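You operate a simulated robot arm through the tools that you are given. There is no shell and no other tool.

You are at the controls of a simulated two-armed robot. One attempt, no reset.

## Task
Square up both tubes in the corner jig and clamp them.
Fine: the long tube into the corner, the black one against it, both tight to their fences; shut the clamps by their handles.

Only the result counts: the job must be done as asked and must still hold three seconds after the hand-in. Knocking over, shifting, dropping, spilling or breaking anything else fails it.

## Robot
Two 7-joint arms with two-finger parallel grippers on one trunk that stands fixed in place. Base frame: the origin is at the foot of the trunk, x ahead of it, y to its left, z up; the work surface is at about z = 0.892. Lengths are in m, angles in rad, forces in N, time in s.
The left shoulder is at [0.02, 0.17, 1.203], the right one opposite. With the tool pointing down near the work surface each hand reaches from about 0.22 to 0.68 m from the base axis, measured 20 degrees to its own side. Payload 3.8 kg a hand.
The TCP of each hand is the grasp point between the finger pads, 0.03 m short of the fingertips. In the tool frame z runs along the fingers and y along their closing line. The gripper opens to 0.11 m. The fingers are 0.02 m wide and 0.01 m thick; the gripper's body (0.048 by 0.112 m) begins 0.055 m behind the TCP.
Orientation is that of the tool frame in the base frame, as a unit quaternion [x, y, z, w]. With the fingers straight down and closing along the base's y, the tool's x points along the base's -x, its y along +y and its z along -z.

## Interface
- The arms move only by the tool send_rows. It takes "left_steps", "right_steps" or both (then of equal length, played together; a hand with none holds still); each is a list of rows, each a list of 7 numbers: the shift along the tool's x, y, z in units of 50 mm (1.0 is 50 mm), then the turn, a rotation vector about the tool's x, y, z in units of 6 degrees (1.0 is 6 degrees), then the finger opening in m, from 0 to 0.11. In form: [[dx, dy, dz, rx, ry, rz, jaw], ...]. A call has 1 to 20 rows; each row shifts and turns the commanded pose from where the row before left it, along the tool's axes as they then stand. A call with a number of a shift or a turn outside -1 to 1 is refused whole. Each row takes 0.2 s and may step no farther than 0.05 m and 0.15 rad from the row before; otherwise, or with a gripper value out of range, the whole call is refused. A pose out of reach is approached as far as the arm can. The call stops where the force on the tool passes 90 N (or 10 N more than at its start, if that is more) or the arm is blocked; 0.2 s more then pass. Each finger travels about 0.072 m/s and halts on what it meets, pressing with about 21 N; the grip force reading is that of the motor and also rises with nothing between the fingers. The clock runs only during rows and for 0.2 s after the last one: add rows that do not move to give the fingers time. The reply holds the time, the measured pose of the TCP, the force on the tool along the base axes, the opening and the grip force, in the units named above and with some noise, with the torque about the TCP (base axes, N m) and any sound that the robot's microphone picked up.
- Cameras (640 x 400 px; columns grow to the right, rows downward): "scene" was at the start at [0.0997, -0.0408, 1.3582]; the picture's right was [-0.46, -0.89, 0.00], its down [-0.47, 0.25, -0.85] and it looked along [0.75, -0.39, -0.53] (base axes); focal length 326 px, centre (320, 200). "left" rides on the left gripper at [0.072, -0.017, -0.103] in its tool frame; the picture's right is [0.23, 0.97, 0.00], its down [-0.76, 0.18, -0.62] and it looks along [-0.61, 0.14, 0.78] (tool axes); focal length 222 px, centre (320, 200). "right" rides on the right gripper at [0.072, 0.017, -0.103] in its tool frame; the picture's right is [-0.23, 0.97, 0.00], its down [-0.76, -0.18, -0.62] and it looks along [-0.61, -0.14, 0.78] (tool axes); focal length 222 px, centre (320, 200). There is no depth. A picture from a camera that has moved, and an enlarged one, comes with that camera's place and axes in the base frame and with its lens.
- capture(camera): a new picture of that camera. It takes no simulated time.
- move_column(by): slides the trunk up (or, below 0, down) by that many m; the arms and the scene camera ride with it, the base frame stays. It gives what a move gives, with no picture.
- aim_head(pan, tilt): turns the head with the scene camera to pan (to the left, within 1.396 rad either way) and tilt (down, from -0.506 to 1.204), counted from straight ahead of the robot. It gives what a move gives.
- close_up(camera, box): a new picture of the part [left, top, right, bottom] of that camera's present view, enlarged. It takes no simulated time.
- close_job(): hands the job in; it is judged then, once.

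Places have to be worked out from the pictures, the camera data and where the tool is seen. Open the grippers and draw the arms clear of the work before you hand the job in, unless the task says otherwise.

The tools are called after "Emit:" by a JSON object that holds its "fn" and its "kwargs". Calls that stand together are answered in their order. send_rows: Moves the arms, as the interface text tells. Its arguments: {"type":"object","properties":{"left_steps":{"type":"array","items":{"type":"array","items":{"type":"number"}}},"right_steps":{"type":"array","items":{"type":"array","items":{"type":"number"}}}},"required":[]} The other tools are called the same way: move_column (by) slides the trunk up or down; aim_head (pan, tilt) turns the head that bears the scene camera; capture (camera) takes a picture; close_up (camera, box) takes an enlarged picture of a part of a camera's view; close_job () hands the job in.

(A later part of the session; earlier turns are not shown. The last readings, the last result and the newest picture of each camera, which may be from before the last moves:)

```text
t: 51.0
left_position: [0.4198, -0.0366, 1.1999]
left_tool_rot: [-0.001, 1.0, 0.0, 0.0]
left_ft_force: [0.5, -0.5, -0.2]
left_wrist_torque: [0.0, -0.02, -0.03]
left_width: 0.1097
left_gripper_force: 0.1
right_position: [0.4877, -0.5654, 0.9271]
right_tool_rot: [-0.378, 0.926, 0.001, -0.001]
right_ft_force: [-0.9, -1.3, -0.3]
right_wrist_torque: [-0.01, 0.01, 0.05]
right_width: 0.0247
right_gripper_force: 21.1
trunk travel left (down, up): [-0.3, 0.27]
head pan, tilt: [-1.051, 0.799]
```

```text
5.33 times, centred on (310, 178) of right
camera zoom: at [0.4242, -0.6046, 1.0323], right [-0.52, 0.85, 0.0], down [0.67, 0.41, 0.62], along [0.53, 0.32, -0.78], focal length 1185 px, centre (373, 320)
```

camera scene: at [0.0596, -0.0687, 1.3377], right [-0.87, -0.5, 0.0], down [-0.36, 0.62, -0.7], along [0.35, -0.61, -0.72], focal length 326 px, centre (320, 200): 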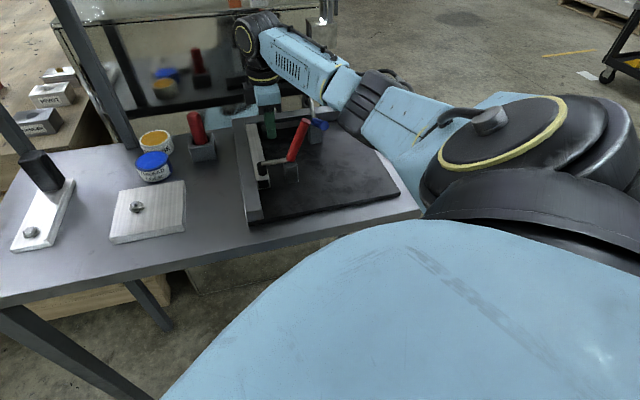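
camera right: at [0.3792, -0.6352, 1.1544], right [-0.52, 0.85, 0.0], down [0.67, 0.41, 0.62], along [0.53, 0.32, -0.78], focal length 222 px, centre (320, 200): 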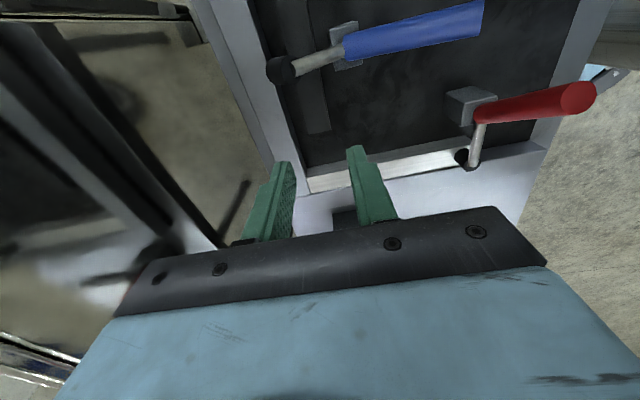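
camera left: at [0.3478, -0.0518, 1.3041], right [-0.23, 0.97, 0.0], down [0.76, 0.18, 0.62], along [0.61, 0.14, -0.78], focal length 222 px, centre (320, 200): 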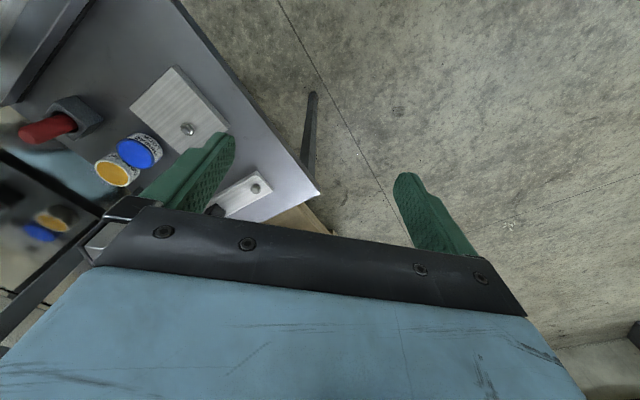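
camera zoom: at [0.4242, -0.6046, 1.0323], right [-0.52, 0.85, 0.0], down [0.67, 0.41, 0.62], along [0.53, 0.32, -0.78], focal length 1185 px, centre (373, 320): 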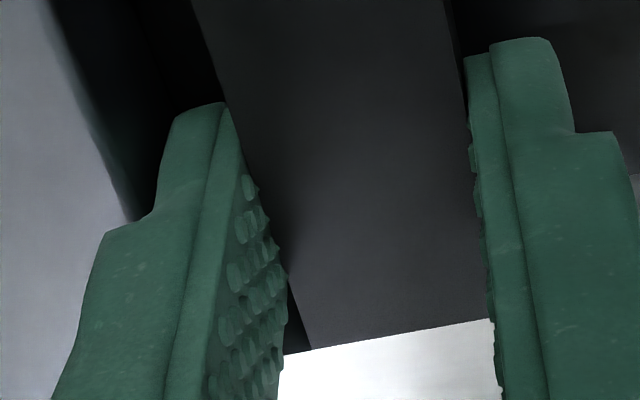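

Visually in contact. I press one more millimetre to seat it.

Emit:
{"fn": "send_rows", "kwargs": {"right_steps": [[-0.02, 0, 0, 0, 0, 0, 0.02], [0, 0, 0, 0, 0, 0, 0.02]]}}

```text
t: 51.6
left_position: [0.4202, -0.0364, 1.1999]
left_tool_rot: [-0.001, 1.0, 0.0, 0.0]
left_ft_force: [0.2, 0.0, 0.3]
left_wrist_torque: [-0.02, 0.03, -0.02]
left_width: 0.1101
left_gripper_force: 0.0
right_position: [0.4876, -0.5654, 0.9281]
right_tool_rot: [-0.379, 0.926, 0.001, 0.0]
right_ft_force: [-1.9, -5.0, -0.4]
right_wrist_torque: [-0.07, -0.04, 0.08]
right_width: 0.0246
right_gripper_force: 21.0
trunk travel left (down, up): [-0.3, 0.27]
head pan, tilt: [-1.051, 0.799]
```

Contact force of 5 N: the black tube abuts the long one. I release, rise, and reposition to straddle the back fence and black tube.

Emit:
{"fn": "send_rows", "kwargs": {"right_steps": [[0, 0, 0, 0, 0, 0, 0.028], [0, 0, 0, 0, 0, 0, 0.032], [0, 0, 0, 0, 0, 0, 0.032], [0, 0, -0.5, 0, 0, 0, 0.032], [0, 0, -0.8, 0, 0, 0, 0.032], [0, 0, -0.7, 0, 0, 0, 0.05], [0, 0, 0, 0, 0, 0, 0.07]]}}

Emit:
{"fn": "close_up", "kwargs": {"camera": "right", "box": [220, 60, 420, 185]}}

Emit:
{"fn": "close_up", "kwargs": {"camera": "scene", "box": [240, 90, 346, 173]}}

```text
t: 53.2
left_position: [0.4205, -0.0364, 1.1996]
left_tool_rot: [-0.001, 1.0, 0.0, 0.0]
left_ft_force: [0.7, 0.0, -0.2]
left_wrist_torque: [0.02, 0.02, -0.02]
left_width: 0.1101
left_gripper_force: 0.1
right_position: [0.4872, -0.566, 1.0273]
right_tool_rot: [-0.379, 0.925, 0.0, 0.0]
right_ft_force: [0.0, 0.0, -0.3]
right_wrist_torque: [0.02, -0.01, 0.02]
right_width: 0.0699
right_gripper_force: 0.0
trunk travel left (down, up): [-0.3, 0.27]
head pan, tilt: [-1.051, 0.799]
```

```text
3.20 times, centred on (320, 122) of right
camera zoom: at [0.4243, -0.605, 1.1315], right [-0.52, 0.85, 0.0], down [0.67, 0.41, 0.62], along [0.53, 0.32, -0.78], focal length 711 px, centre (320, 448)
```

zoom: 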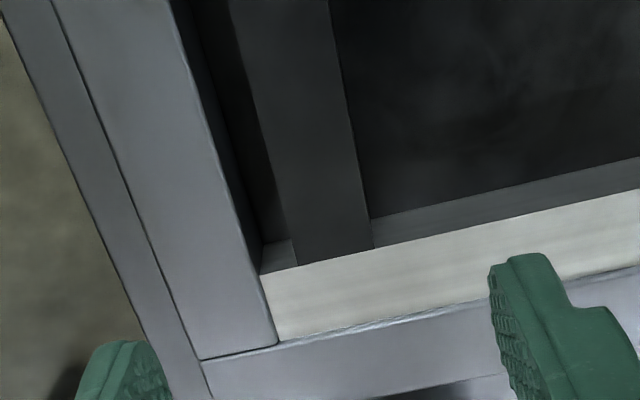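

```text
4.82 times, centred on (293, 132) of scene
camera zoom: at [0.0606, -0.0695, 1.3376], right [-0.87, -0.5, 0.0], down [-0.36, 0.62, -0.7], along [0.35, -0.6, -0.72], focal length 1570 px, centre (450, 530)
```

zoom: 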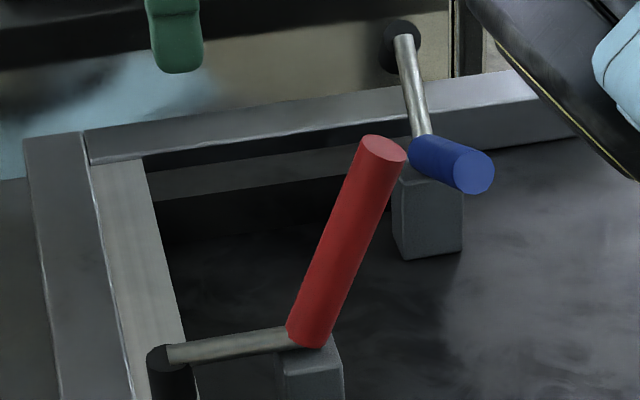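

The black tube abuts the long tube squarely, about 12 mm off the back fence. I move to straddle the back fence and black tube at b≈0.09.

Emit:
{"fn": "send_rows", "kwargs": {"right_steps": [[0.453, -0.295, 0, 0, 0, 0, 0.09], [0.453, -0.295, 0, 0, 0, 0, 0.1], [0, 0, 0, 0, 0, 0, 0.1]]}}

Emit:
{"fn": "capture", "kwargs": {"camera": "right"}}

Emit:
{"fn": "close_up", "kwargs": {"camera": "scene", "box": [240, 50, 400, 150]}}

```text
t: 54.0
left_position: [0.4193, -0.0354, 1.2002]
left_tool_rot: [-0.001, 1.0, 0.0, 0.0]
left_ft_force: [0.2, 0.3, 0.1]
left_wrist_torque: [0.02, -0.03, 0.01]
left_width: 0.11
left_gripper_force: 0.1
right_position: [0.4764, -0.6153, 1.0277]
right_tool_rot: [-0.38, 0.925, 0.0, 0.001]
right_ft_force: [0.5, 0.0, -0.1]
right_wrist_torque: [0.01, -0.01, 0.01]
right_width: 0.1
right_gripper_force: 0.1
trunk travel left (down, up): [-0.3, 0.27]
head pan, tilt: [-1.051, 0.799]
```

```text
taken
camera right: at [0.4135, -0.6564, 1.1324], right [-0.52, 0.85, 0.0], down [0.67, 0.41, 0.62], along [0.53, 0.32, -0.78], focal length 222 px, centre (320, 200)
```

right: 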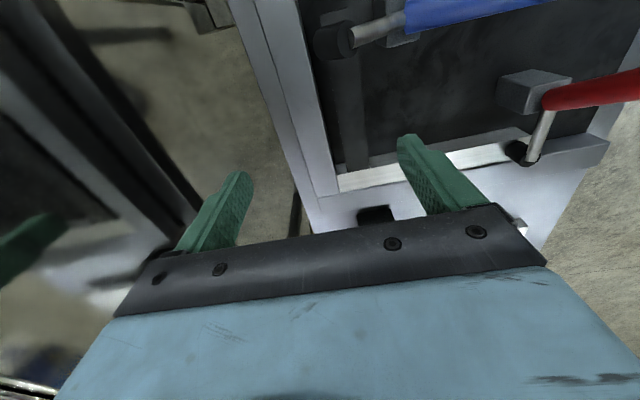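

```text
4.00 times, centred on (320, 100) of scene
camera zoom: at [0.0605, -0.0693, 1.3376], right [-0.87, -0.5, 0.0], down [-0.36, 0.62, -0.7], along [0.35, -0.6, -0.72], focal length 1304 px, centre (320, 600)
```

zoom: 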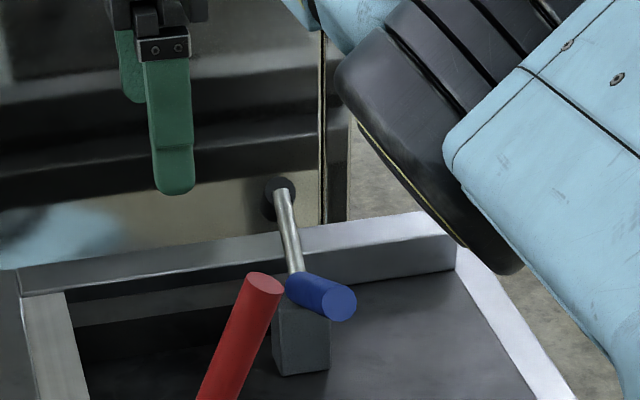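

In reach, with the fingers clear of the blue clamp. I lower around the back fence and black tube.

Emit:
{"fn": "send_rows", "kwargs": {"right_steps": [[0, 0, 0.6, 0, 0, 0, 0.1], [0, 0, 0.5, 0, 0, 0, 0.1], [0, 0, 0, 0, 0, 0, 0.1]]}}

Emit:
{"fn": "capture", "kwargs": {"camera": "right"}}

Emit:
{"fn": "close_up", "kwargs": {"camera": "scene", "box": [240, 50, 400, 150]}}

```text
t: 54.8
left_position: [0.4204, -0.0357, 1.2007]
left_tool_rot: [0.0, 1.0, 0.0, 0.0]
left_ft_force: [-0.4, -0.5, -0.4]
left_wrist_torque: [-0.01, 0.01, 0.02]
left_width: 0.1102
left_gripper_force: 0.1
right_position: [0.4761, -0.6131, 0.9741]
right_tool_rot: [-0.379, 0.925, 0.0, 0.0]
right_ft_force: [-0.1, 0.4, 0.3]
right_wrist_torque: [-0.01, 0.01, 0.02]
right_width: 0.1001
right_gripper_force: 0.1
trunk travel left (down, up): [-0.3, 0.27]
head pan, tilt: [-1.051, 0.799]
```

```text
taken
camera right: at [0.4114, -0.6537, 1.0771], right [-0.52, 0.85, 0.0], down [0.67, 0.41, 0.62], along [0.53, 0.32, -0.78], focal length 222 px, centre (320, 200)
```

right: 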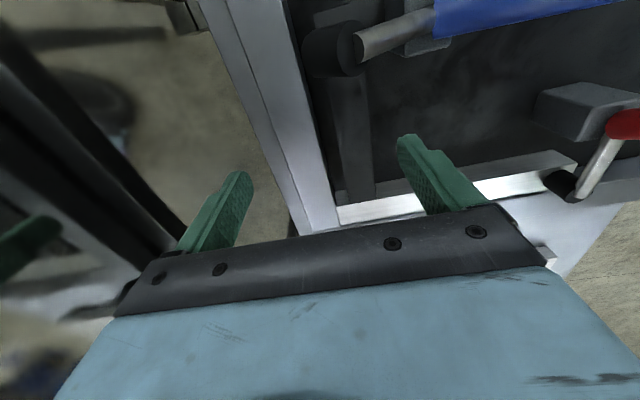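

```text
4.00 times, centred on (320, 100) of scene
camera zoom: at [0.0604, -0.0693, 1.3377], right [-0.87, -0.5, 0.0], down [-0.36, 0.62, -0.7], along [0.35, -0.6, -0.72], focal length 1304 px, centre (320, 600)
```

zoom: 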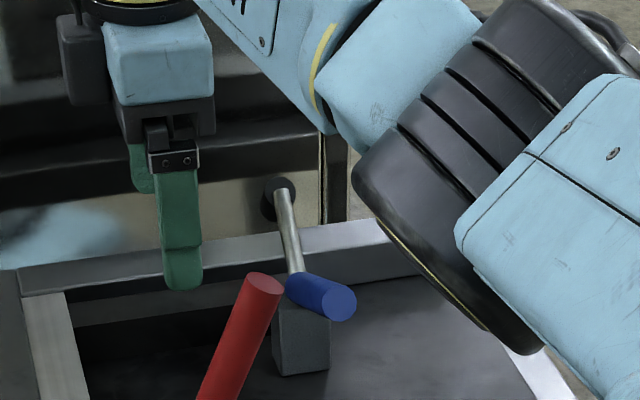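

Position is good; I shift 3.5 mm outward, lower the last 46 mm, then close in steps.

Emit:
{"fn": "send_rows", "kwargs": {"right_steps": [[0, -0.07, 0.4, 0, 0, 0, 0.1], [0, 0, 0.5, 0, 0, 0, 0.1], [0, 0, 0, 0, 0, 0, 0.1], [0, 0, 0, 0, 0, 0, 0.088], [0, 0, 0, 0, 0, 0, 0.078], [0, 0, 0, 0, 0, 0, 0.072]]}}

Emit:
{"fn": "capture", "kwargs": {"camera": "right"}}

Emit:
{"fn": "close_up", "kwargs": {"camera": "scene", "box": [240, 50, 400, 150]}}

```text
t: 56.2
left_position: [0.4214, -0.0355, 1.1996]
left_tool_rot: [-0.002, 1.0, 0.0, 0.0]
left_ft_force: [-0.5, 0.0, -0.3]
left_wrist_torque: [-0.01, -0.03, -0.01]
left_width: 0.11
left_gripper_force: 0.0
right_position: [0.478, -0.6166, 0.9292]
right_tool_rot: [-0.378, 0.926, 0.0, 0.0]
right_ft_force: [0.1, 0.6, -0.6]
right_wrist_torque: [-0.01, -0.02, 0.0]
right_width: 0.0721
right_gripper_force: 0.0
trunk travel left (down, up): [-0.3, 0.27]
head pan, tilt: [-1.051, 0.799]
```

```text
taken
camera right: at [0.4141, -0.6565, 1.0336], right [-0.52, 0.85, 0.0], down [0.67, 0.41, 0.62], along [0.53, 0.32, -0.78], focal length 222 px, centre (320, 200)
```

right: 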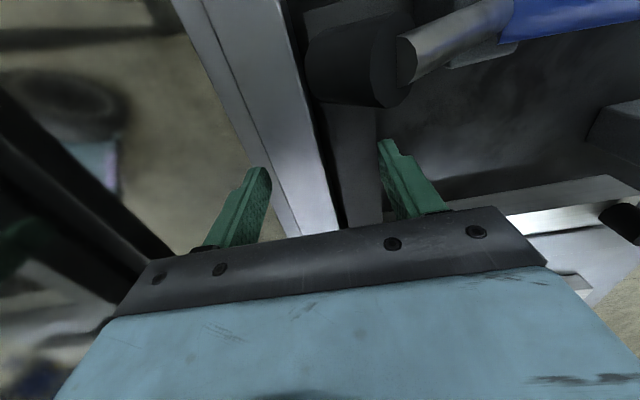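

```text
4.00 times, centred on (320, 100) of scene
camera zoom: at [0.0605, -0.0693, 1.3376], right [-0.87, -0.5, 0.0], down [-0.36, 0.62, -0.7], along [0.35, -0.6, -0.72], focal length 1304 px, centre (320, 600)
```

zoom: 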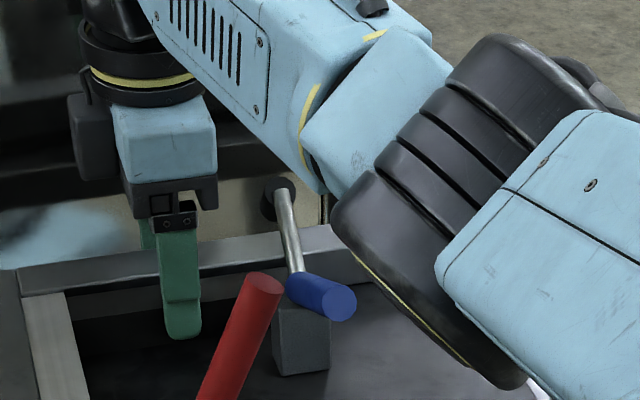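

No contact yet. I keep closing slowly to press the black tube onto the back fence.

Emit:
{"fn": "send_rows", "kwargs": {"right_steps": [[0, 0, 0, 0, 0, 0, 0.067], [0, 0, 0, 0, 0, 0, 0.062], [0, 0, 0, 0, 0, 0, 0.058], [0, 0, 0, 0, 0, 0, 0.055], [0, 0, 0, 0, 0, 0, 0.052], [0, 0, 0, 0, 0, 0, 0.052]]}}

Emit:
{"fn": "close_up", "kwargs": {"camera": "right", "box": [220, 100, 420, 225]}}

Emit:
{"fn": "close_up", "kwargs": {"camera": "scene", "box": [240, 50, 400, 150]}}

```text
t: 57.6
left_position: [0.4193, -0.0374, 1.2002]
left_tool_rot: [-0.002, 1.0, 0.0, 0.0]
left_ft_force: [0.5, -0.5, -0.2]
left_wrist_torque: [0.0, -0.05, 0.0]
left_width: 0.11
left_gripper_force: 0.2
right_position: [0.4774, -0.6161, 0.9297]
right_tool_rot: [-0.379, 0.925, 0.0, -0.001]
right_ft_force: [-6.1, 4.7, -2.1]
right_wrist_torque: [0.09, 0.13, 0.07]
right_width: 0.0559
right_gripper_force: 3.9
trunk travel left (down, up): [-0.3, 0.27]
head pan, tilt: [-1.051, 0.799]
```

```text
3.20 times, centred on (320, 162) of right
camera zoom: at [0.4136, -0.6559, 1.0339], right [-0.52, 0.85, 0.0], down [0.67, 0.41, 0.62], along [0.53, 0.32, -0.78], focal length 711 px, centre (320, 320)
```

zoom: 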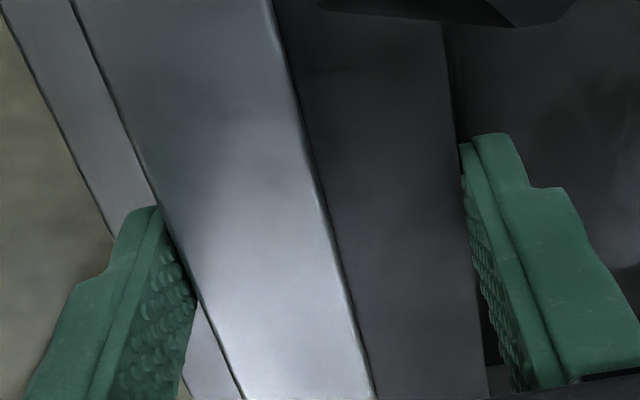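

```text
4.00 times, centred on (320, 100) of scene
camera zoom: at [0.0599, -0.0688, 1.3377], right [-0.87, -0.5, 0.0], down [-0.36, 0.62, -0.7], along [0.35, -0.61, -0.72], focal length 1304 px, centre (320, 600)
```

zoom: 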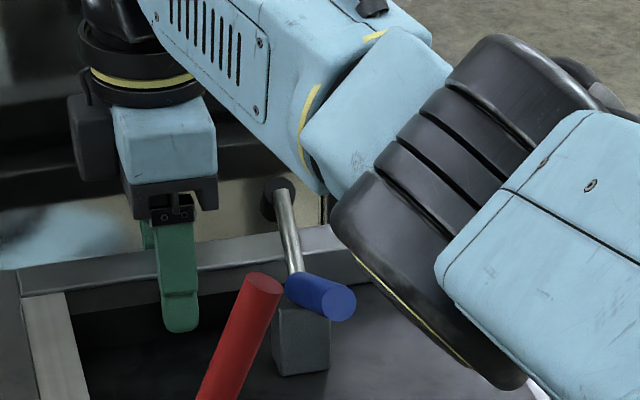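

Width 56 mm, almost home. I close a bit more for a firm squeeze.

Emit:
{"fn": "send_rows", "kwargs": {"right_steps": [[0, 0, 0, 0, 0, 0, 0.049], [0, 0, 0, 0, 0, 0, 0.045], [0, 0, 0, 0, 0, 0, 0.045]]}}

Emit:
{"fn": "close_up", "kwargs": {"camera": "right", "box": [220, 100, 420, 225]}}

```text
t: 58.4
left_position: [0.419, -0.0352, 1.2009]
left_tool_rot: [0.0, 1.0, 0.0, 0.002]
left_ft_force: [0.0, 0.4, -0.1]
left_wrist_torque: [0.01, -0.03, 0.0]
left_width: 0.1098
left_gripper_force: 0.2
right_position: [0.4761, -0.6158, 0.9297]
right_tool_rot: [-0.379, 0.925, 0.001, -0.001]
right_ft_force: [-11.8, 10.5, -3.9]
right_wrist_torque: [0.24, 0.21, 0.1]
right_width: 0.0544
right_gripper_force: 9.3
trunk travel left (down, up): [-0.3, 0.27]
head pan, tilt: [-1.051, 0.799]
```

```text
3.20 times, centred on (320, 162) of right
camera zoom: at [0.4133, -0.6556, 1.0339], right [-0.52, 0.85, 0.0], down [0.67, 0.41, 0.62], along [0.53, 0.33, -0.78], focal length 711 px, centre (320, 320)
```

zoom: 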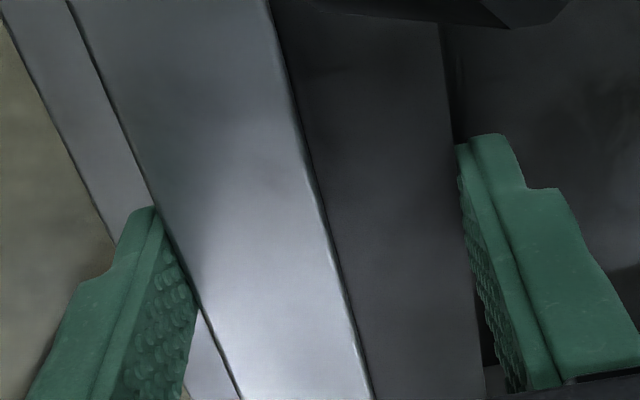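

The black tube is flush along the back fence. I release, rise and check the joint with the long tube.

Emit:
{"fn": "send_rows", "kwargs": {"right_steps": [[0, 0, 0, 0, 0, 0, 0.06], [0, 0, 0, 0, 0, 0, 0.075], [0, 0, 0, 0, 0, 0, 0.08], [0, 0, -0.5, 0, 0, 0, 0.08], [0, 0, -1, 0, 0, 0, 0.08], [0, 0, -0.9, 0, 0, 0, 0.08], [-0.9, 0.2, 0, 0, 0, 0, 0.08], [0, 0, 0, 0, 0, 0, 0.08]]}}

Emit:
{"fn": "close_up", "kwargs": {"camera": "right", "box": [240, 60, 400, 160]}}

Emit:
{"fn": "close_up", "kwargs": {"camera": "scene", "box": [240, 90, 346, 173]}}

Emit:
{"fn": "close_up", "kwargs": {"camera": "scene", "box": [250, 100, 298, 130]}}

```text
t: 60.2
left_position: [0.4199, -0.0357, 1.2017]
left_tool_rot: [-0.001, 1.0, 0.0, 0.0]
left_ft_force: [0.3, 0.0, -1.6]
left_wrist_torque: [0.02, -0.03, 0.0]
left_width: 0.1097
left_gripper_force: 0.1
right_position: [0.506, -0.5793, 1.0471]
right_tool_rot: [-0.379, 0.925, 0.001, 0.001]
right_ft_force: [0.8, -0.3, 0.1]
right_wrist_torque: [-0.01, 0.01, -0.03]
right_width: 0.0802
right_gripper_force: 0.2
trunk travel left (down, up): [-0.3, 0.27]
head pan, tilt: [-1.051, 0.799]
```

```text
4.00 times, centred on (320, 110) of right
camera zoom: at [0.442, -0.6172, 1.1504], right [-0.52, 0.85, 0.0], down [0.67, 0.41, 0.62], along [0.53, 0.32, -0.78], focal length 888 px, centre (320, 560)
```

zoom: 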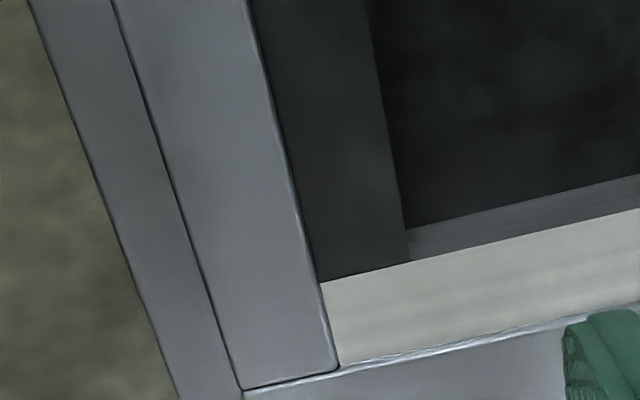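

```text
4.82 times, centred on (293, 132) of scene
camera zoom: at [0.0599, -0.0697, 1.3376], right [-0.87, -0.5, 0.0], down [-0.36, 0.62, -0.7], along [0.35, -0.6, -0.72], focal length 1570 px, centre (450, 530)
```

zoom: 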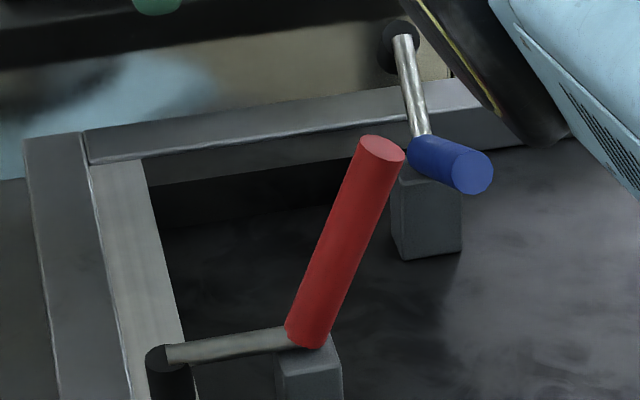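

```text
13.33 times, centred on (274, 115) of scene
camera zoom: at [0.0599, -0.0697, 1.3376], right [-0.87, -0.5, 0.0], down [-0.36, 0.62, -0.7], along [0.35, -0.6, -0.72], focal length 4345 px, centre (933, 1333)
```

zoom: 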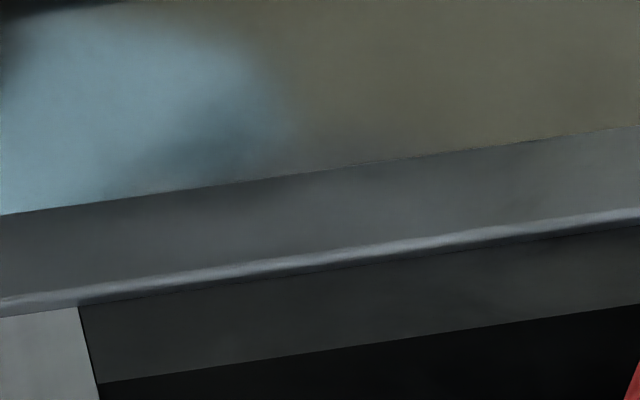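

Both joints look tight. A closer look at the joint from the hand camera.

Emit:
{"fn": "close_up", "kwargs": {"camera": "right", "box": [310, 110, 350, 135]}}

Emit:
{"fn": "close_up", "kwargs": {"camera": "scene", "box": [250, 112, 282, 132]}}

```text
16.00 times, centred on (330, 122) of right
camera zoom: at [0.442, -0.6172, 1.1504], right [-0.52, 0.85, 0.0], down [0.67, 0.41, 0.62], along [0.53, 0.32, -0.78], focal length 3554 px, centre (160, 1440)
```

zoom: 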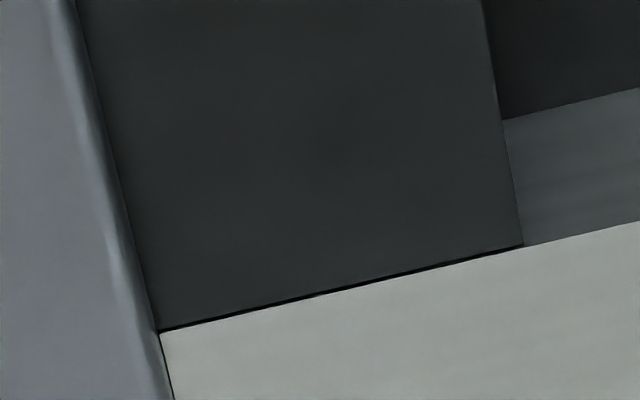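

```text
16.00 times, centred on (266, 122) of scene
camera zoom: at [0.0599, -0.0697, 1.3376], right [-0.87, -0.5, 0.0], down [-0.36, 0.62, -0.7], along [0.35, -0.6, -0.72], focal length 5214 px, centre (1184, 1448)
```

zoom: 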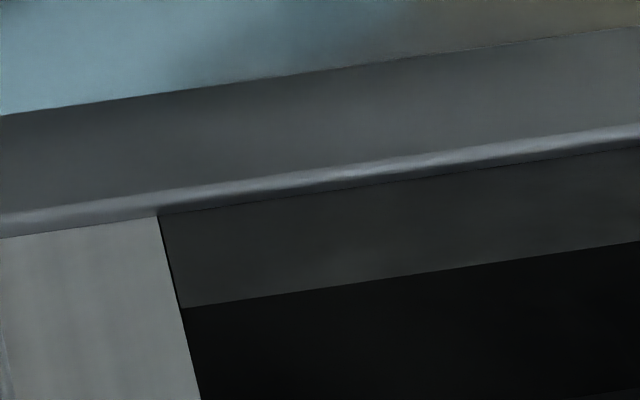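

Only a hairline (about 0.2 mm) at the joint: both tubes are seated. Now the blue clamp: I rise, move over its handle, and turn the hand +90° so the fingers straddle it.

Emit:
{"fn": "send_rows", "kwargs": {"right_steps": [[0, 0, -0.6, 0, 0, 0, 0.08], [0, 0, -0.6, 0, 0, 0, 0.06], [0.5465, 0.571, 0, 0, 0, 0, 0.05], [0.5465, 0.571, 0, 0, 0, 0, 0.05], [0.5465, 0.571, 0, 0, 0, 0, 0.05], [0.5465, 0.571, 0, 0, 0, 0, 0.05], [0, 0, 0, 0, 0, 0, 0.05]]}}

Emit:
{"fn": "send_rows", "kwargs": {"right_steps": [[0, 0, 0, 0, 0, 1, 0.05], [0, 0, 0, 0, 0, 1, 0.05], [0, 0, 0, 0, 0, 1, 0.05], [0, 0, 0, 0, 0, 1, 0.05], [0, 0, 0, 0, 0, 1, 0.05], [0, 0, 0, 0, 0, 1, 0.05], [0, 0, 0, 0, 0, 1, 0.05], [0, 0, 0, 0, 0, 1, 0.05], [0, 0, 0, 0, 0, 1, 0.05], [0, 0, 0, 0, 0, 1, 0.05], [0, 0, 0, 0, 0, 1, 0.05], [0, 0, 0, 0, 0, 1, 0.05], [0, 0, 0, 0, 0, 1, 0.05], [0, 0, 0, 0, 0, 1, 0.05], [0, 0, 0, 0, 0, 0.97, 0.05], [0, 0, 0, 0, 0, 0, 0.05]]}}

Emit:
{"fn": "capture", "kwargs": {"camera": "right"}}

Emit:
{"fn": "close_up", "kwargs": {"camera": "scene", "box": [210, 50, 402, 200]}}

```text
t: 61.8
left_position: [0.4213, -0.037, 1.2001]
left_tool_rot: [-0.001, 1.0, 0.0, 0.0]
left_ft_force: [0.7, 0.5, 0.2]
left_wrist_torque: [0.03, 0.0, 0.02]
left_width: 0.1098
left_gripper_force: 0.0
right_position: [0.3467, -0.5774, 1.1103]
right_tool_rot: [-0.379, 0.926, 0.0, 0.0]
right_ft_force: [0.3, -0.3, -0.3]
right_wrist_torque: [0.04, 0.02, 0.02]
right_width: 0.0502
right_gripper_force: 0.0
trunk travel left (down, up): [-0.3, 0.27]
head pan, tilt: [-1.051, 0.799]
```

```text
t: 65.2
left_position: [0.4199, -0.0365, 1.2001]
left_tool_rot: [-0.001, 1.0, 0.0, 0.0]
left_ft_force: [0.0, 0.4, -1.2]
left_wrist_torque: [-0.01, 0.03, 0.0]
left_width: 0.1101
left_gripper_force: 0.0
right_position: [0.3468, -0.5761, 1.109]
right_tool_rot: [0.386, 0.923, 0.0, 0.0]
right_ft_force: [0.4, -0.2, 0.9]
right_wrist_torque: [0.01, 0.0, 0.03]
right_width: 0.0502
right_gripper_force: 0.1
trunk travel left (down, up): [-0.3, 0.27]
head pan, tilt: [-1.051, 0.799]
```

```text
taken
camera right: at [0.3076, -0.5136, 1.2123], right [0.85, 0.52, 0.0], down [0.41, -0.67, 0.62], along [0.33, -0.53, -0.78], focal length 222 px, centre (320, 200)
```

right: 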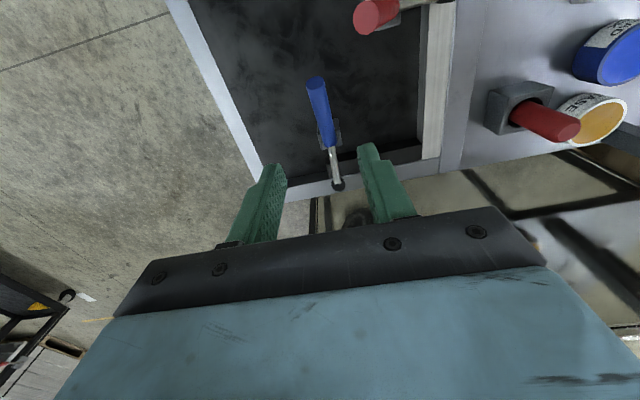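

```text
2.67 times, centred on (306, 125) of scene
camera zoom: at [0.0605, -0.0693, 1.3376], right [-0.87, -0.5, 0.0], down [-0.36, 0.62, -0.7], along [0.35, -0.6, -0.72], focal length 869 px, centre (357, 400)
```

zoom: 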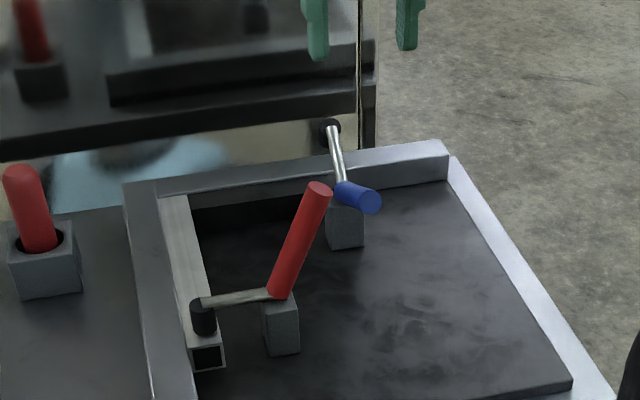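

The blue handle is centred under the fingers. I lower onto it.

Emit:
{"fn": "send_rows", "kwargs": {"right_steps": [[0, 0, 0.9, 0, 0, 0, 0.05], [0, 0, 0.9, 0, 0, 0, 0.05], [0, 0, 0.6, 0, 0, 0, 0.05], [0, 0, 0, 0, 0, 0, 0.05]]}}

Emit:
{"fn": "capture", "kwargs": {"camera": "right"}}

Emit:
{"fn": "close_up", "kwargs": {"camera": "scene", "box": [250, 70, 378, 150]}}

```text
t: 66.2
left_position: [0.4203, -0.0354, 1.1992]
left_tool_rot: [-0.001, 1.0, 0.0, -0.001]
left_ft_force: [0.3, 0.6, 0.1]
left_wrist_torque: [0.03, -0.01, 0.01]
left_width: 0.1099
left_gripper_force: 0.0
right_position: [0.3494, -0.5759, 0.9855]
right_tool_rot: [0.385, 0.923, 0.0, 0.0]
right_ft_force: [-0.1, 0.3, -1.8]
right_wrist_torque: [0.03, 0.0, 0.02]
right_width: 0.0504
right_gripper_force: 0.1
trunk travel left (down, up): [-0.3, 0.27]
head pan, tilt: [-1.051, 0.799]
```

```text
taken
camera right: at [0.3101, -0.514, 1.0906], right [0.85, 0.52, 0.0], down [0.41, -0.67, 0.62], along [0.33, -0.53, -0.78], focal length 222 px, centre (320, 200)
```

right: 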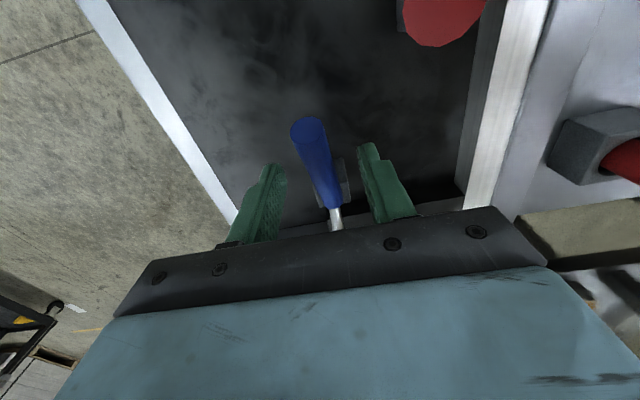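

```text
5.00 times, centred on (314, 110) of scene
camera zoom: at [0.0604, -0.0691, 1.3377], right [-0.87, -0.5, 0.0], down [-0.36, 0.62, -0.7], along [0.35, -0.61, -0.72], focal length 1629 px, centre (350, 650)
```

zoom: 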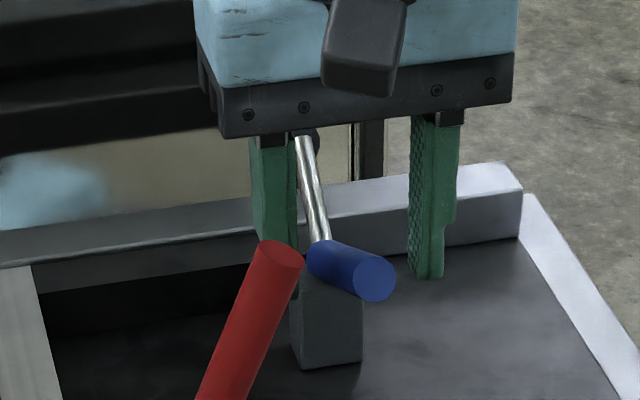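

Clear all round. I lower the last 20 mm and grip the blue handle.

Emit:
{"fn": "send_rows", "kwargs": {"right_steps": [[0, 0, 0.39, 0, 0, 0, 0.05], [0, 0, 0, 0, 0, 0, 0.035], [0, 0, 0, 0, 0, 0, 0.024], [0, 0, 0, 0, 0, 0, 0.016], [0, 0, 0, 0, 0, 0, 0.01], [0, 0, 0, 0, 0, 0, 0.01]]}}

Emit:
{"fn": "close_up", "kwargs": {"camera": "scene", "box": [250, 70, 378, 150]}}

Emit:
{"fn": "close_up", "kwargs": {"camera": "right", "box": [220, 80, 420, 205]}}

```text
t: 67.6
left_position: [0.4231, -0.0354, 1.2007]
left_tool_rot: [-0.001, 1.0, 0.0, -0.001]
left_ft_force: [-0.2, -0.4, 0.5]
left_wrist_torque: [0.0, 0.01, -0.01]
left_width: 0.1101
left_gripper_force: 0.0
right_position: [0.3481, -0.5749, 0.9673]
right_tool_rot: [0.384, 0.923, 0.001, 0.0]
right_ft_force: [13.5, 11.5, -2.9]
right_wrist_torque: [0.35, -0.24, 0.17]
right_width: 0.0178
right_gripper_force: 44.7
trunk travel left (down, up): [-0.3, 0.27]
head pan, tilt: [-1.051, 0.799]
```

```text
5.00 times, centred on (314, 110) of scene
camera zoom: at [0.0623, -0.0681, 1.3376], right [-0.87, -0.5, 0.0], down [-0.36, 0.62, -0.7], along [0.35, -0.61, -0.72], focal length 1629 px, centre (350, 650)
```

zoom: 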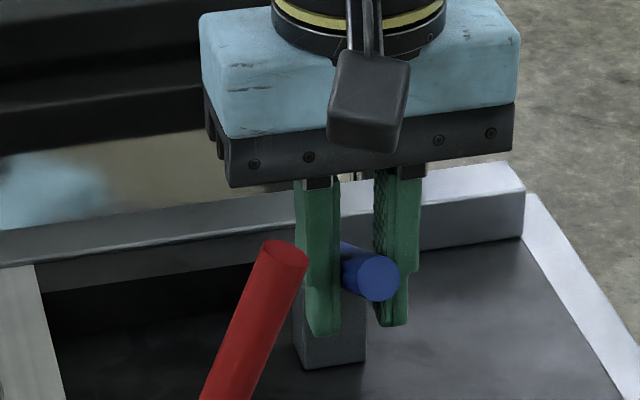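

```text
3.20 times, centred on (320, 142) of right
camera zoom: at [0.3097, -0.5132, 1.0713], right [0.85, 0.53, 0.0], down [0.41, -0.67, 0.62], along [0.33, -0.53, -0.78], focal length 711 px, centre (320, 384)
```

zoom: 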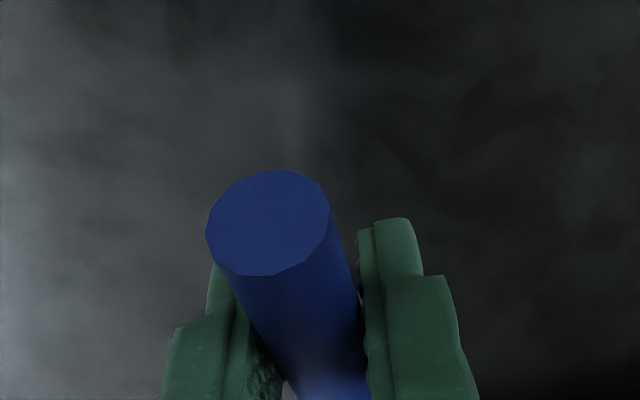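

The grip is firm; a side load shows the hand sits 2.5 mm off, so I relieve that and begin the same arc as with the red clamp.

Emit:
{"fn": "send_rows", "kwargs": {"right_steps": [[0, 0.05, 0, 0, 0, 0, 0.01], [-0.036, 0, -0.066, 0, 0, 0, 0.01], [-0.04, 0, -0.064, 0, 0, 0, 0.01], [-0.044, 0, -0.06, 0, 0, 0, 0.01]]}}

Emit:
{"fn": "close_up", "kwargs": {"camera": "scene", "box": [250, 60, 378, 140]}}

```text
t: 68.6
left_position: [0.4212, -0.0368, 1.1998]
left_tool_rot: [0.0, 1.0, 0.0, 0.0]
left_ft_force: [0.1, 0.4, -0.5]
left_wrist_torque: [-0.01, 0.04, 0.01]
left_width: 0.1099
left_gripper_force: 0.2
right_position: [0.3516, -0.5779, 0.9765]
right_tool_rot: [0.385, 0.923, 0.0, -0.004]
right_ft_force: [-2.7, 9.6, -24.3]
right_wrist_torque: [0.92, 0.67, 0.25]
right_width: 0.0178
right_gripper_force: 44.8
trunk travel left (down, up): [-0.3, 0.27]
head pan, tilt: [-1.051, 0.799]
```

```text
5.00 times, centred on (314, 100) of scene
camera zoom: at [0.0616, -0.0703, 1.3374], right [-0.87, -0.5, 0.0], down [-0.36, 0.62, -0.7], along [0.35, -0.6, -0.72], focal length 1629 px, centre (350, 700)
```

zoom: 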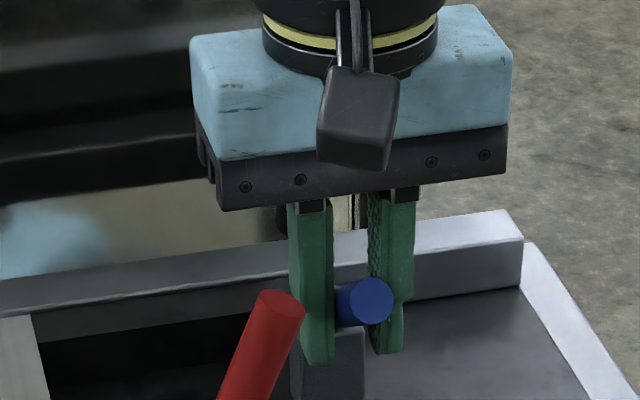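

The same resistance as on the red clamp, and the handle is rising. I continue the arc.

Emit:
{"fn": "send_rows", "kwargs": {"right_steps": [[-0.05, 0, -0.058, 0, 0, 0, 0.01], [-0.052, 0, -0.054, 0, 0, 0, 0.01], [-0.056, 0, -0.05, 0, 0, 0, 0.01]]}}

Emit:
{"fn": "send_rows", "kwargs": {"right_steps": [[-0.06, 0, -0.046, 0, 0, 0, 0.01], [-0.062, 0, -0.042, 0, 0, 0, 0.01], [-0.066, 0, -0.038, 0, 0, 0, 0.01]]}}

Emit:
{"fn": "close_up", "kwargs": {"camera": "scene", "box": [250, 60, 378, 140]}}

```text
t: 69.4
left_position: [0.4201, -0.0353, 1.2004]
left_tool_rot: [-0.001, 1.0, 0.0, 0.0]
left_ft_force: [-0.2, 0.6, -0.4]
left_wrist_torque: [0.02, -0.03, -0.03]
left_width: 0.1101
left_gripper_force: 0.1
right_position: [0.3571, -0.5841, 0.9871]
right_tool_rot: [0.385, 0.923, 0.001, -0.001]
right_ft_force: [-8.3, 17.5, -16.6]
right_wrist_torque: [1.05, 0.72, 0.21]
right_width: 0.0179
right_gripper_force: 45.4
trunk travel left (down, up): [-0.3, 0.27]
head pan, tilt: [-1.051, 0.799]
```

```text
t: 70.2
left_position: [0.4202, -0.0357, 1.2006]
left_tool_rot: [0.0, 1.0, -0.001, 0.0]
left_ft_force: [0.5, -0.4, 0.1]
left_wrist_torque: [-0.01, -0.01, 0.0]
left_width: 0.11
left_gripper_force: 0.1
right_position: [0.3656, -0.5894, 0.9929]
right_tool_rot: [0.385, 0.923, 0.001, -0.001]
right_ft_force: [-11.7, 20.0, -13.6]
right_wrist_torque: [1.16, 0.83, 0.15]
right_width: 0.0175
right_gripper_force: 44.8
trunk travel left (down, up): [-0.3, 0.27]
head pan, tilt: [-1.051, 0.799]
```

```text
5.00 times, centred on (314, 100) of scene
camera zoom: at [0.0598, -0.0682, 1.3377], right [-0.87, -0.5, 0.0], down [-0.36, 0.62, -0.7], along [0.35, -0.61, -0.72], focal length 1629 px, centre (350, 700)
```

zoom: 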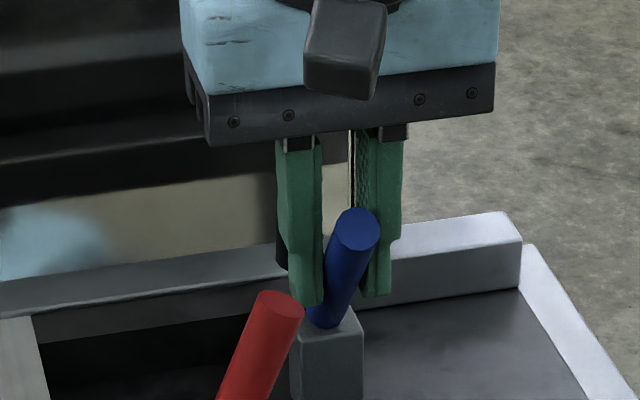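

The handle is about 60° up. Two more steps to bring it over centre.

Emit:
{"fn": "send_rows", "kwargs": {"right_steps": [[-0.066, 0, -0.02, 0, 0, 0, 0.01], [-0.068, 0, -0.018, 0, 0, 0, 0.01]]}}

Emit:
{"fn": "close_up", "kwargs": {"camera": "scene", "box": [250, 60, 378, 140]}}

```text
t: 70.8
left_position: [0.4195, -0.0342, 1.2009]
left_tool_rot: [0.0, 1.0, 0.0, 0.001]
left_ft_force: [-0.1, -0.5, -0.5]
left_wrist_torque: [0.01, 0.01, 0.02]
left_width: 0.11
left_gripper_force: 0.1
right_position: [0.3673, -0.594, 0.9964]
right_tool_rot: [0.384, 0.923, 0.001, -0.001]
right_ft_force: [-15.8, 19.4, -10.3]
right_wrist_torque: [1.21, 0.97, 0.07]
right_width: 0.0176
right_gripper_force: 45.0
trunk travel left (down, up): [-0.3, 0.27]
head pan, tilt: [-1.051, 0.799]
```

```text
5.00 times, centred on (314, 100) of scene
camera zoom: at [0.0592, -0.0678, 1.3378], right [-0.87, -0.5, 0.0], down [-0.36, 0.62, -0.7], along [0.35, -0.61, -0.72], focal length 1629 px, centre (350, 700)
```

zoom: 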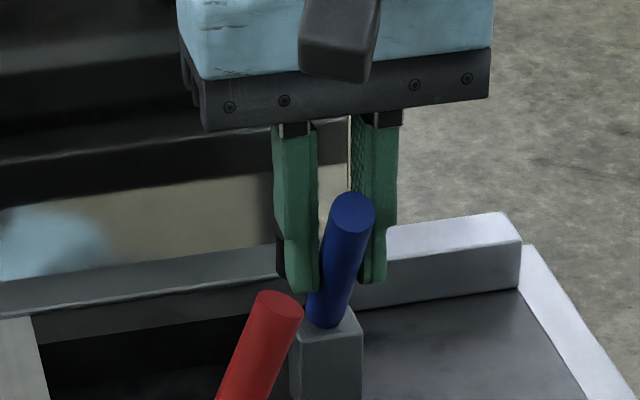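

Still resisting; I continue with nearly horizontal steps.

Emit:
{"fn": "send_rows", "kwargs": {"right_steps": [[-0.07, 0, -0.012, 0, 0, 0, 0.01], [-0.04, 0, -0.005, 0, 0, 0, 0.01]]}}

Emit:
{"fn": "close_up", "kwargs": {"camera": "scene", "box": [250, 60, 378, 140]}}

```text
t: 71.4
left_position: [0.4184, -0.0334, 1.2011]
left_tool_rot: [-0.001, 1.0, -0.001, 0.002]
left_ft_force: [0.0, -0.6, 0.3]
left_wrist_torque: [0.0, 0.02, -0.07]
left_width: 0.1098
left_gripper_force: 0.0
right_position: [0.371, -0.5973, 0.9981]
right_tool_rot: [0.385, 0.923, 0.001, 0.0]
right_ft_force: [-18.7, 17.1, -1.1]
right_wrist_torque: [1.19, 1.11, 0.03]
right_width: 0.0174
right_gripper_force: 45.2
trunk travel left (down, up): [-0.3, 0.27]
head pan, tilt: [-1.051, 0.799]
```

```text
5.00 times, centred on (314, 100) of scene
camera zoom: at [0.0582, -0.0672, 1.3379], right [-0.87, -0.5, 0.0], down [-0.35, 0.62, -0.7], along [0.35, -0.61, -0.72], focal length 1629 px, centre (350, 700)
```

zoom: 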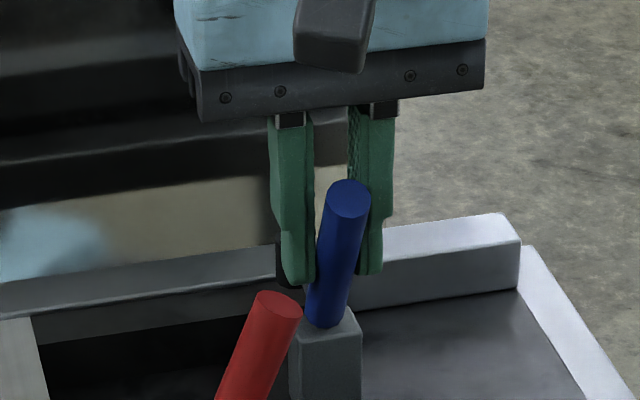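

The handle is only at 60° and is slipping to the edge of the pads. I release here, rise, and will instead push its end with closed fingers from the outer side.

Emit:
{"fn": "send_rows", "kwargs": {"right_steps": [[0, 0, 0, 0, 0, 0, 0.03], [0, 0, 0, 0, 0, 0, 0.05], [0, 0, 0, 0, 0, 0, 0.055], [0, 0, -0.8, 0, 0, 0, 0.055], [0, 0, -0.8, 0, 0, 0, 0.055], [0.7, 0, 0, 0, 0, 0, 0.03], [0.7, 0, 0, 0, 0, 0, 0.0], [0, 0, 0, 0, 0, 0, 0.0]]}}

Emit:
{"fn": "close_up", "kwargs": {"camera": "scene", "box": [240, 60, 384, 150]}}

Emit:
{"fn": "capture", "kwargs": {"camera": "right"}}

```text
t: 73.2
left_position: [0.4206, -0.0372, 1.1991]
left_tool_rot: [-0.001, 1.0, 0.001, 0.0]
left_ft_force: [0.2, 0.6, 0.1]
left_wrist_torque: [0.02, -0.03, 0.06]
left_width: 0.11
left_gripper_force: 0.1
right_position: [0.3238, -0.5481, 1.0762]
right_tool_rot: [0.385, 0.923, 0.002, -0.001]
right_ft_force: [0.4, -0.6, 0.2]
right_wrist_torque: [-0.03, -0.03, 0.03]
right_width: 0.0
right_gripper_force: 21.1
trunk travel left (down, up): [-0.3, 0.27]
head pan, tilt: [-1.051, 0.799]
```

```text
4.44 times, centred on (312, 105) of scene
camera zoom: at [0.0603, -0.0701, 1.3375], right [-0.87, -0.5, 0.0], down [-0.36, 0.62, -0.7], along [0.35, -0.6, -0.72], focal length 1448 px, centre (356, 622)
```

zoom: 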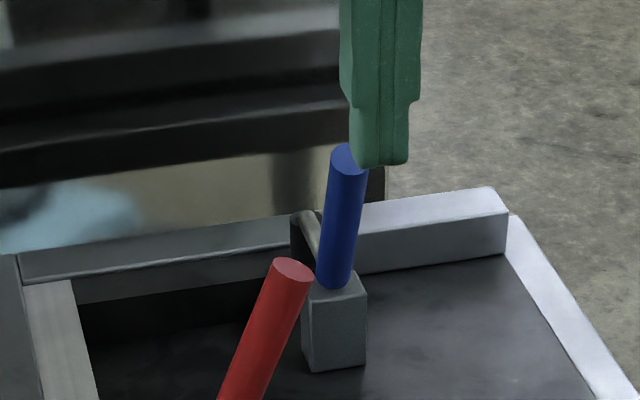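

```text
taken
camera right: at [0.2845, -0.4858, 1.1794], right [0.85, 0.52, 0.0], down [0.41, -0.67, 0.62], along [0.33, -0.53, -0.78], focal length 222 px, centre (320, 200)
```

right: 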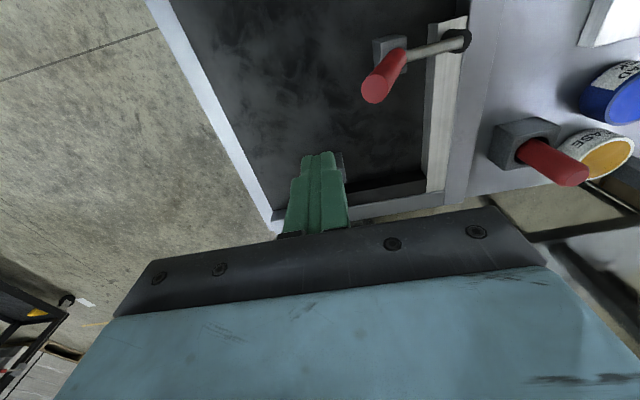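

The blue handle now stands as steeply as the closed red one (about 67–69°), so it may already have snapped shut. I zoom in on its pad.

Emit:
{"fn": "close_up", "kwargs": {"camera": "scene", "box": [290, 95, 338, 140]}}

Emit:
{"fn": "close_up", "kwargs": {"camera": "right", "box": [290, 140, 400, 215]}}

```text
8.89 times, centred on (314, 118) of scene
camera zoom: at [0.0603, -0.0701, 1.3375], right [-0.87, -0.5, 0.0], down [-0.36, 0.62, -0.7], along [0.35, -0.6, -0.72], focal length 2897 px, centre (373, 933)
```

zoom: 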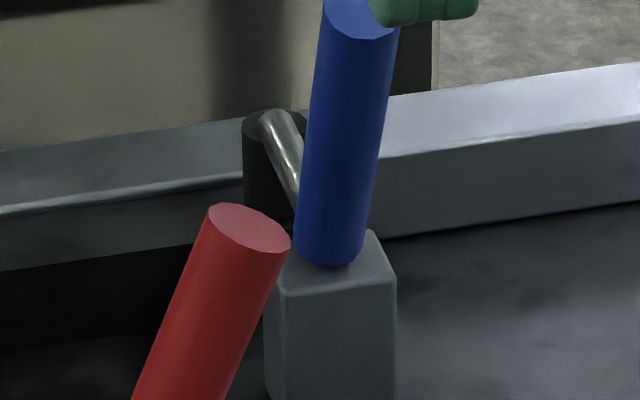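

```text
5.33 times, centred on (345, 178) of right
camera zoom: at [0.2845, -0.4858, 1.1794], right [0.85, 0.52, 0.0], down [0.41, -0.67, 0.62], along [0.33, -0.53, -0.78], focal length 1185 px, centre (187, 320)
```

zoom: 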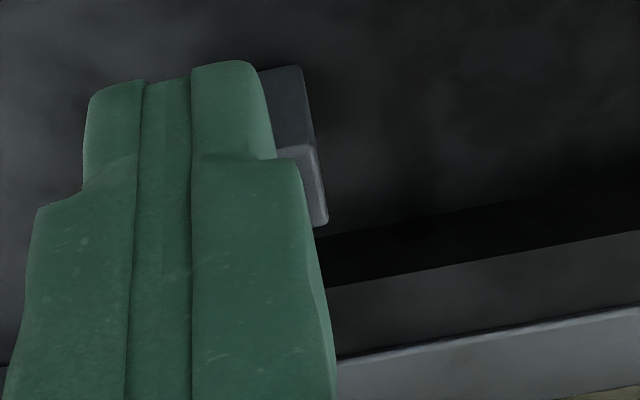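

The pad stands vertical on the black tube, so it looks shut. To be certain, I push the handle's outer side gently with the closed fingers.

Emit:
{"fn": "send_rows", "kwargs": {"right_steps": [[0, 0, 0.8, 0, 0, 0, 0], [0, 0, 0.72, 0, 0, 0, 0], [-0.3, 0, 0, 0, 0, 0, 0], [-0.3, 0, 0, 0, 0, 0, 0], [0, 0, 0, 0, 0, 0, 0]]}}

Emit:
{"fn": "send_rows", "kwargs": {"right_steps": [[-0.06, 0, 0, 0, 0, 0, 0], [-0.06, 0, 0, 0, 0, 0, 0], [0, 0, 0, 0, 0, 0, 0]]}}

Emit:
{"fn": "close_up", "kwargs": {"camera": "scene", "box": [240, 60, 384, 150]}}

```text
t: 74.4
left_position: [0.4195, -0.0356, 1.201]
left_tool_rot: [-0.001, 1.0, 0.0, 0.001]
left_ft_force: [-0.1, 0.1, 0.2]
left_wrist_torque: [-0.02, -0.01, 0.0]
left_width: 0.1099
left_gripper_force: 0.1
right_position: [0.3452, -0.5691, 1.0]
right_tool_rot: [0.385, 0.923, 0.0, -0.002]
right_ft_force: [-10.8, 6.8, -2.2]
right_wrist_torque: [-0.16, -0.25, -0.08]
right_width: 0.0
right_gripper_force: 21.1
trunk travel left (down, up): [-0.3, 0.27]
head pan, tilt: [-1.051, 0.799]
```

```text
t: 75.2
left_position: [0.4166, -0.0329, 1.2025]
left_tool_rot: [-0.001, 1.0, -0.003, 0.002]
left_ft_force: [-0.5, 0.1, -0.1]
left_wrist_torque: [0.03, 0.0, -0.01]
left_width: 0.1099
left_gripper_force: 0.0
right_position: [0.3463, -0.5707, 1.0007]
right_tool_rot: [0.384, 0.923, 0.001, -0.005]
right_ft_force: [-37.9, 35.3, -12.2]
right_wrist_torque: [-0.64, -0.78, -0.2]
right_width: 0.0001
right_gripper_force: 21.3
trunk travel left (down, up): [-0.3, 0.27]
head pan, tilt: [-1.051, 0.799]
```

```text
4.44 times, centred on (312, 105) of scene
camera zoom: at [0.0559, -0.0656, 1.338], right [-0.87, -0.5, 0.0], down [-0.35, 0.62, -0.7], along [0.35, -0.61, -0.71], focal length 1448 px, centre (356, 622)
```

zoom: 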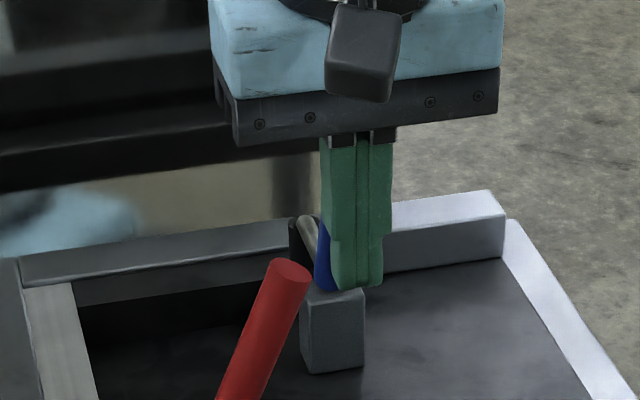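

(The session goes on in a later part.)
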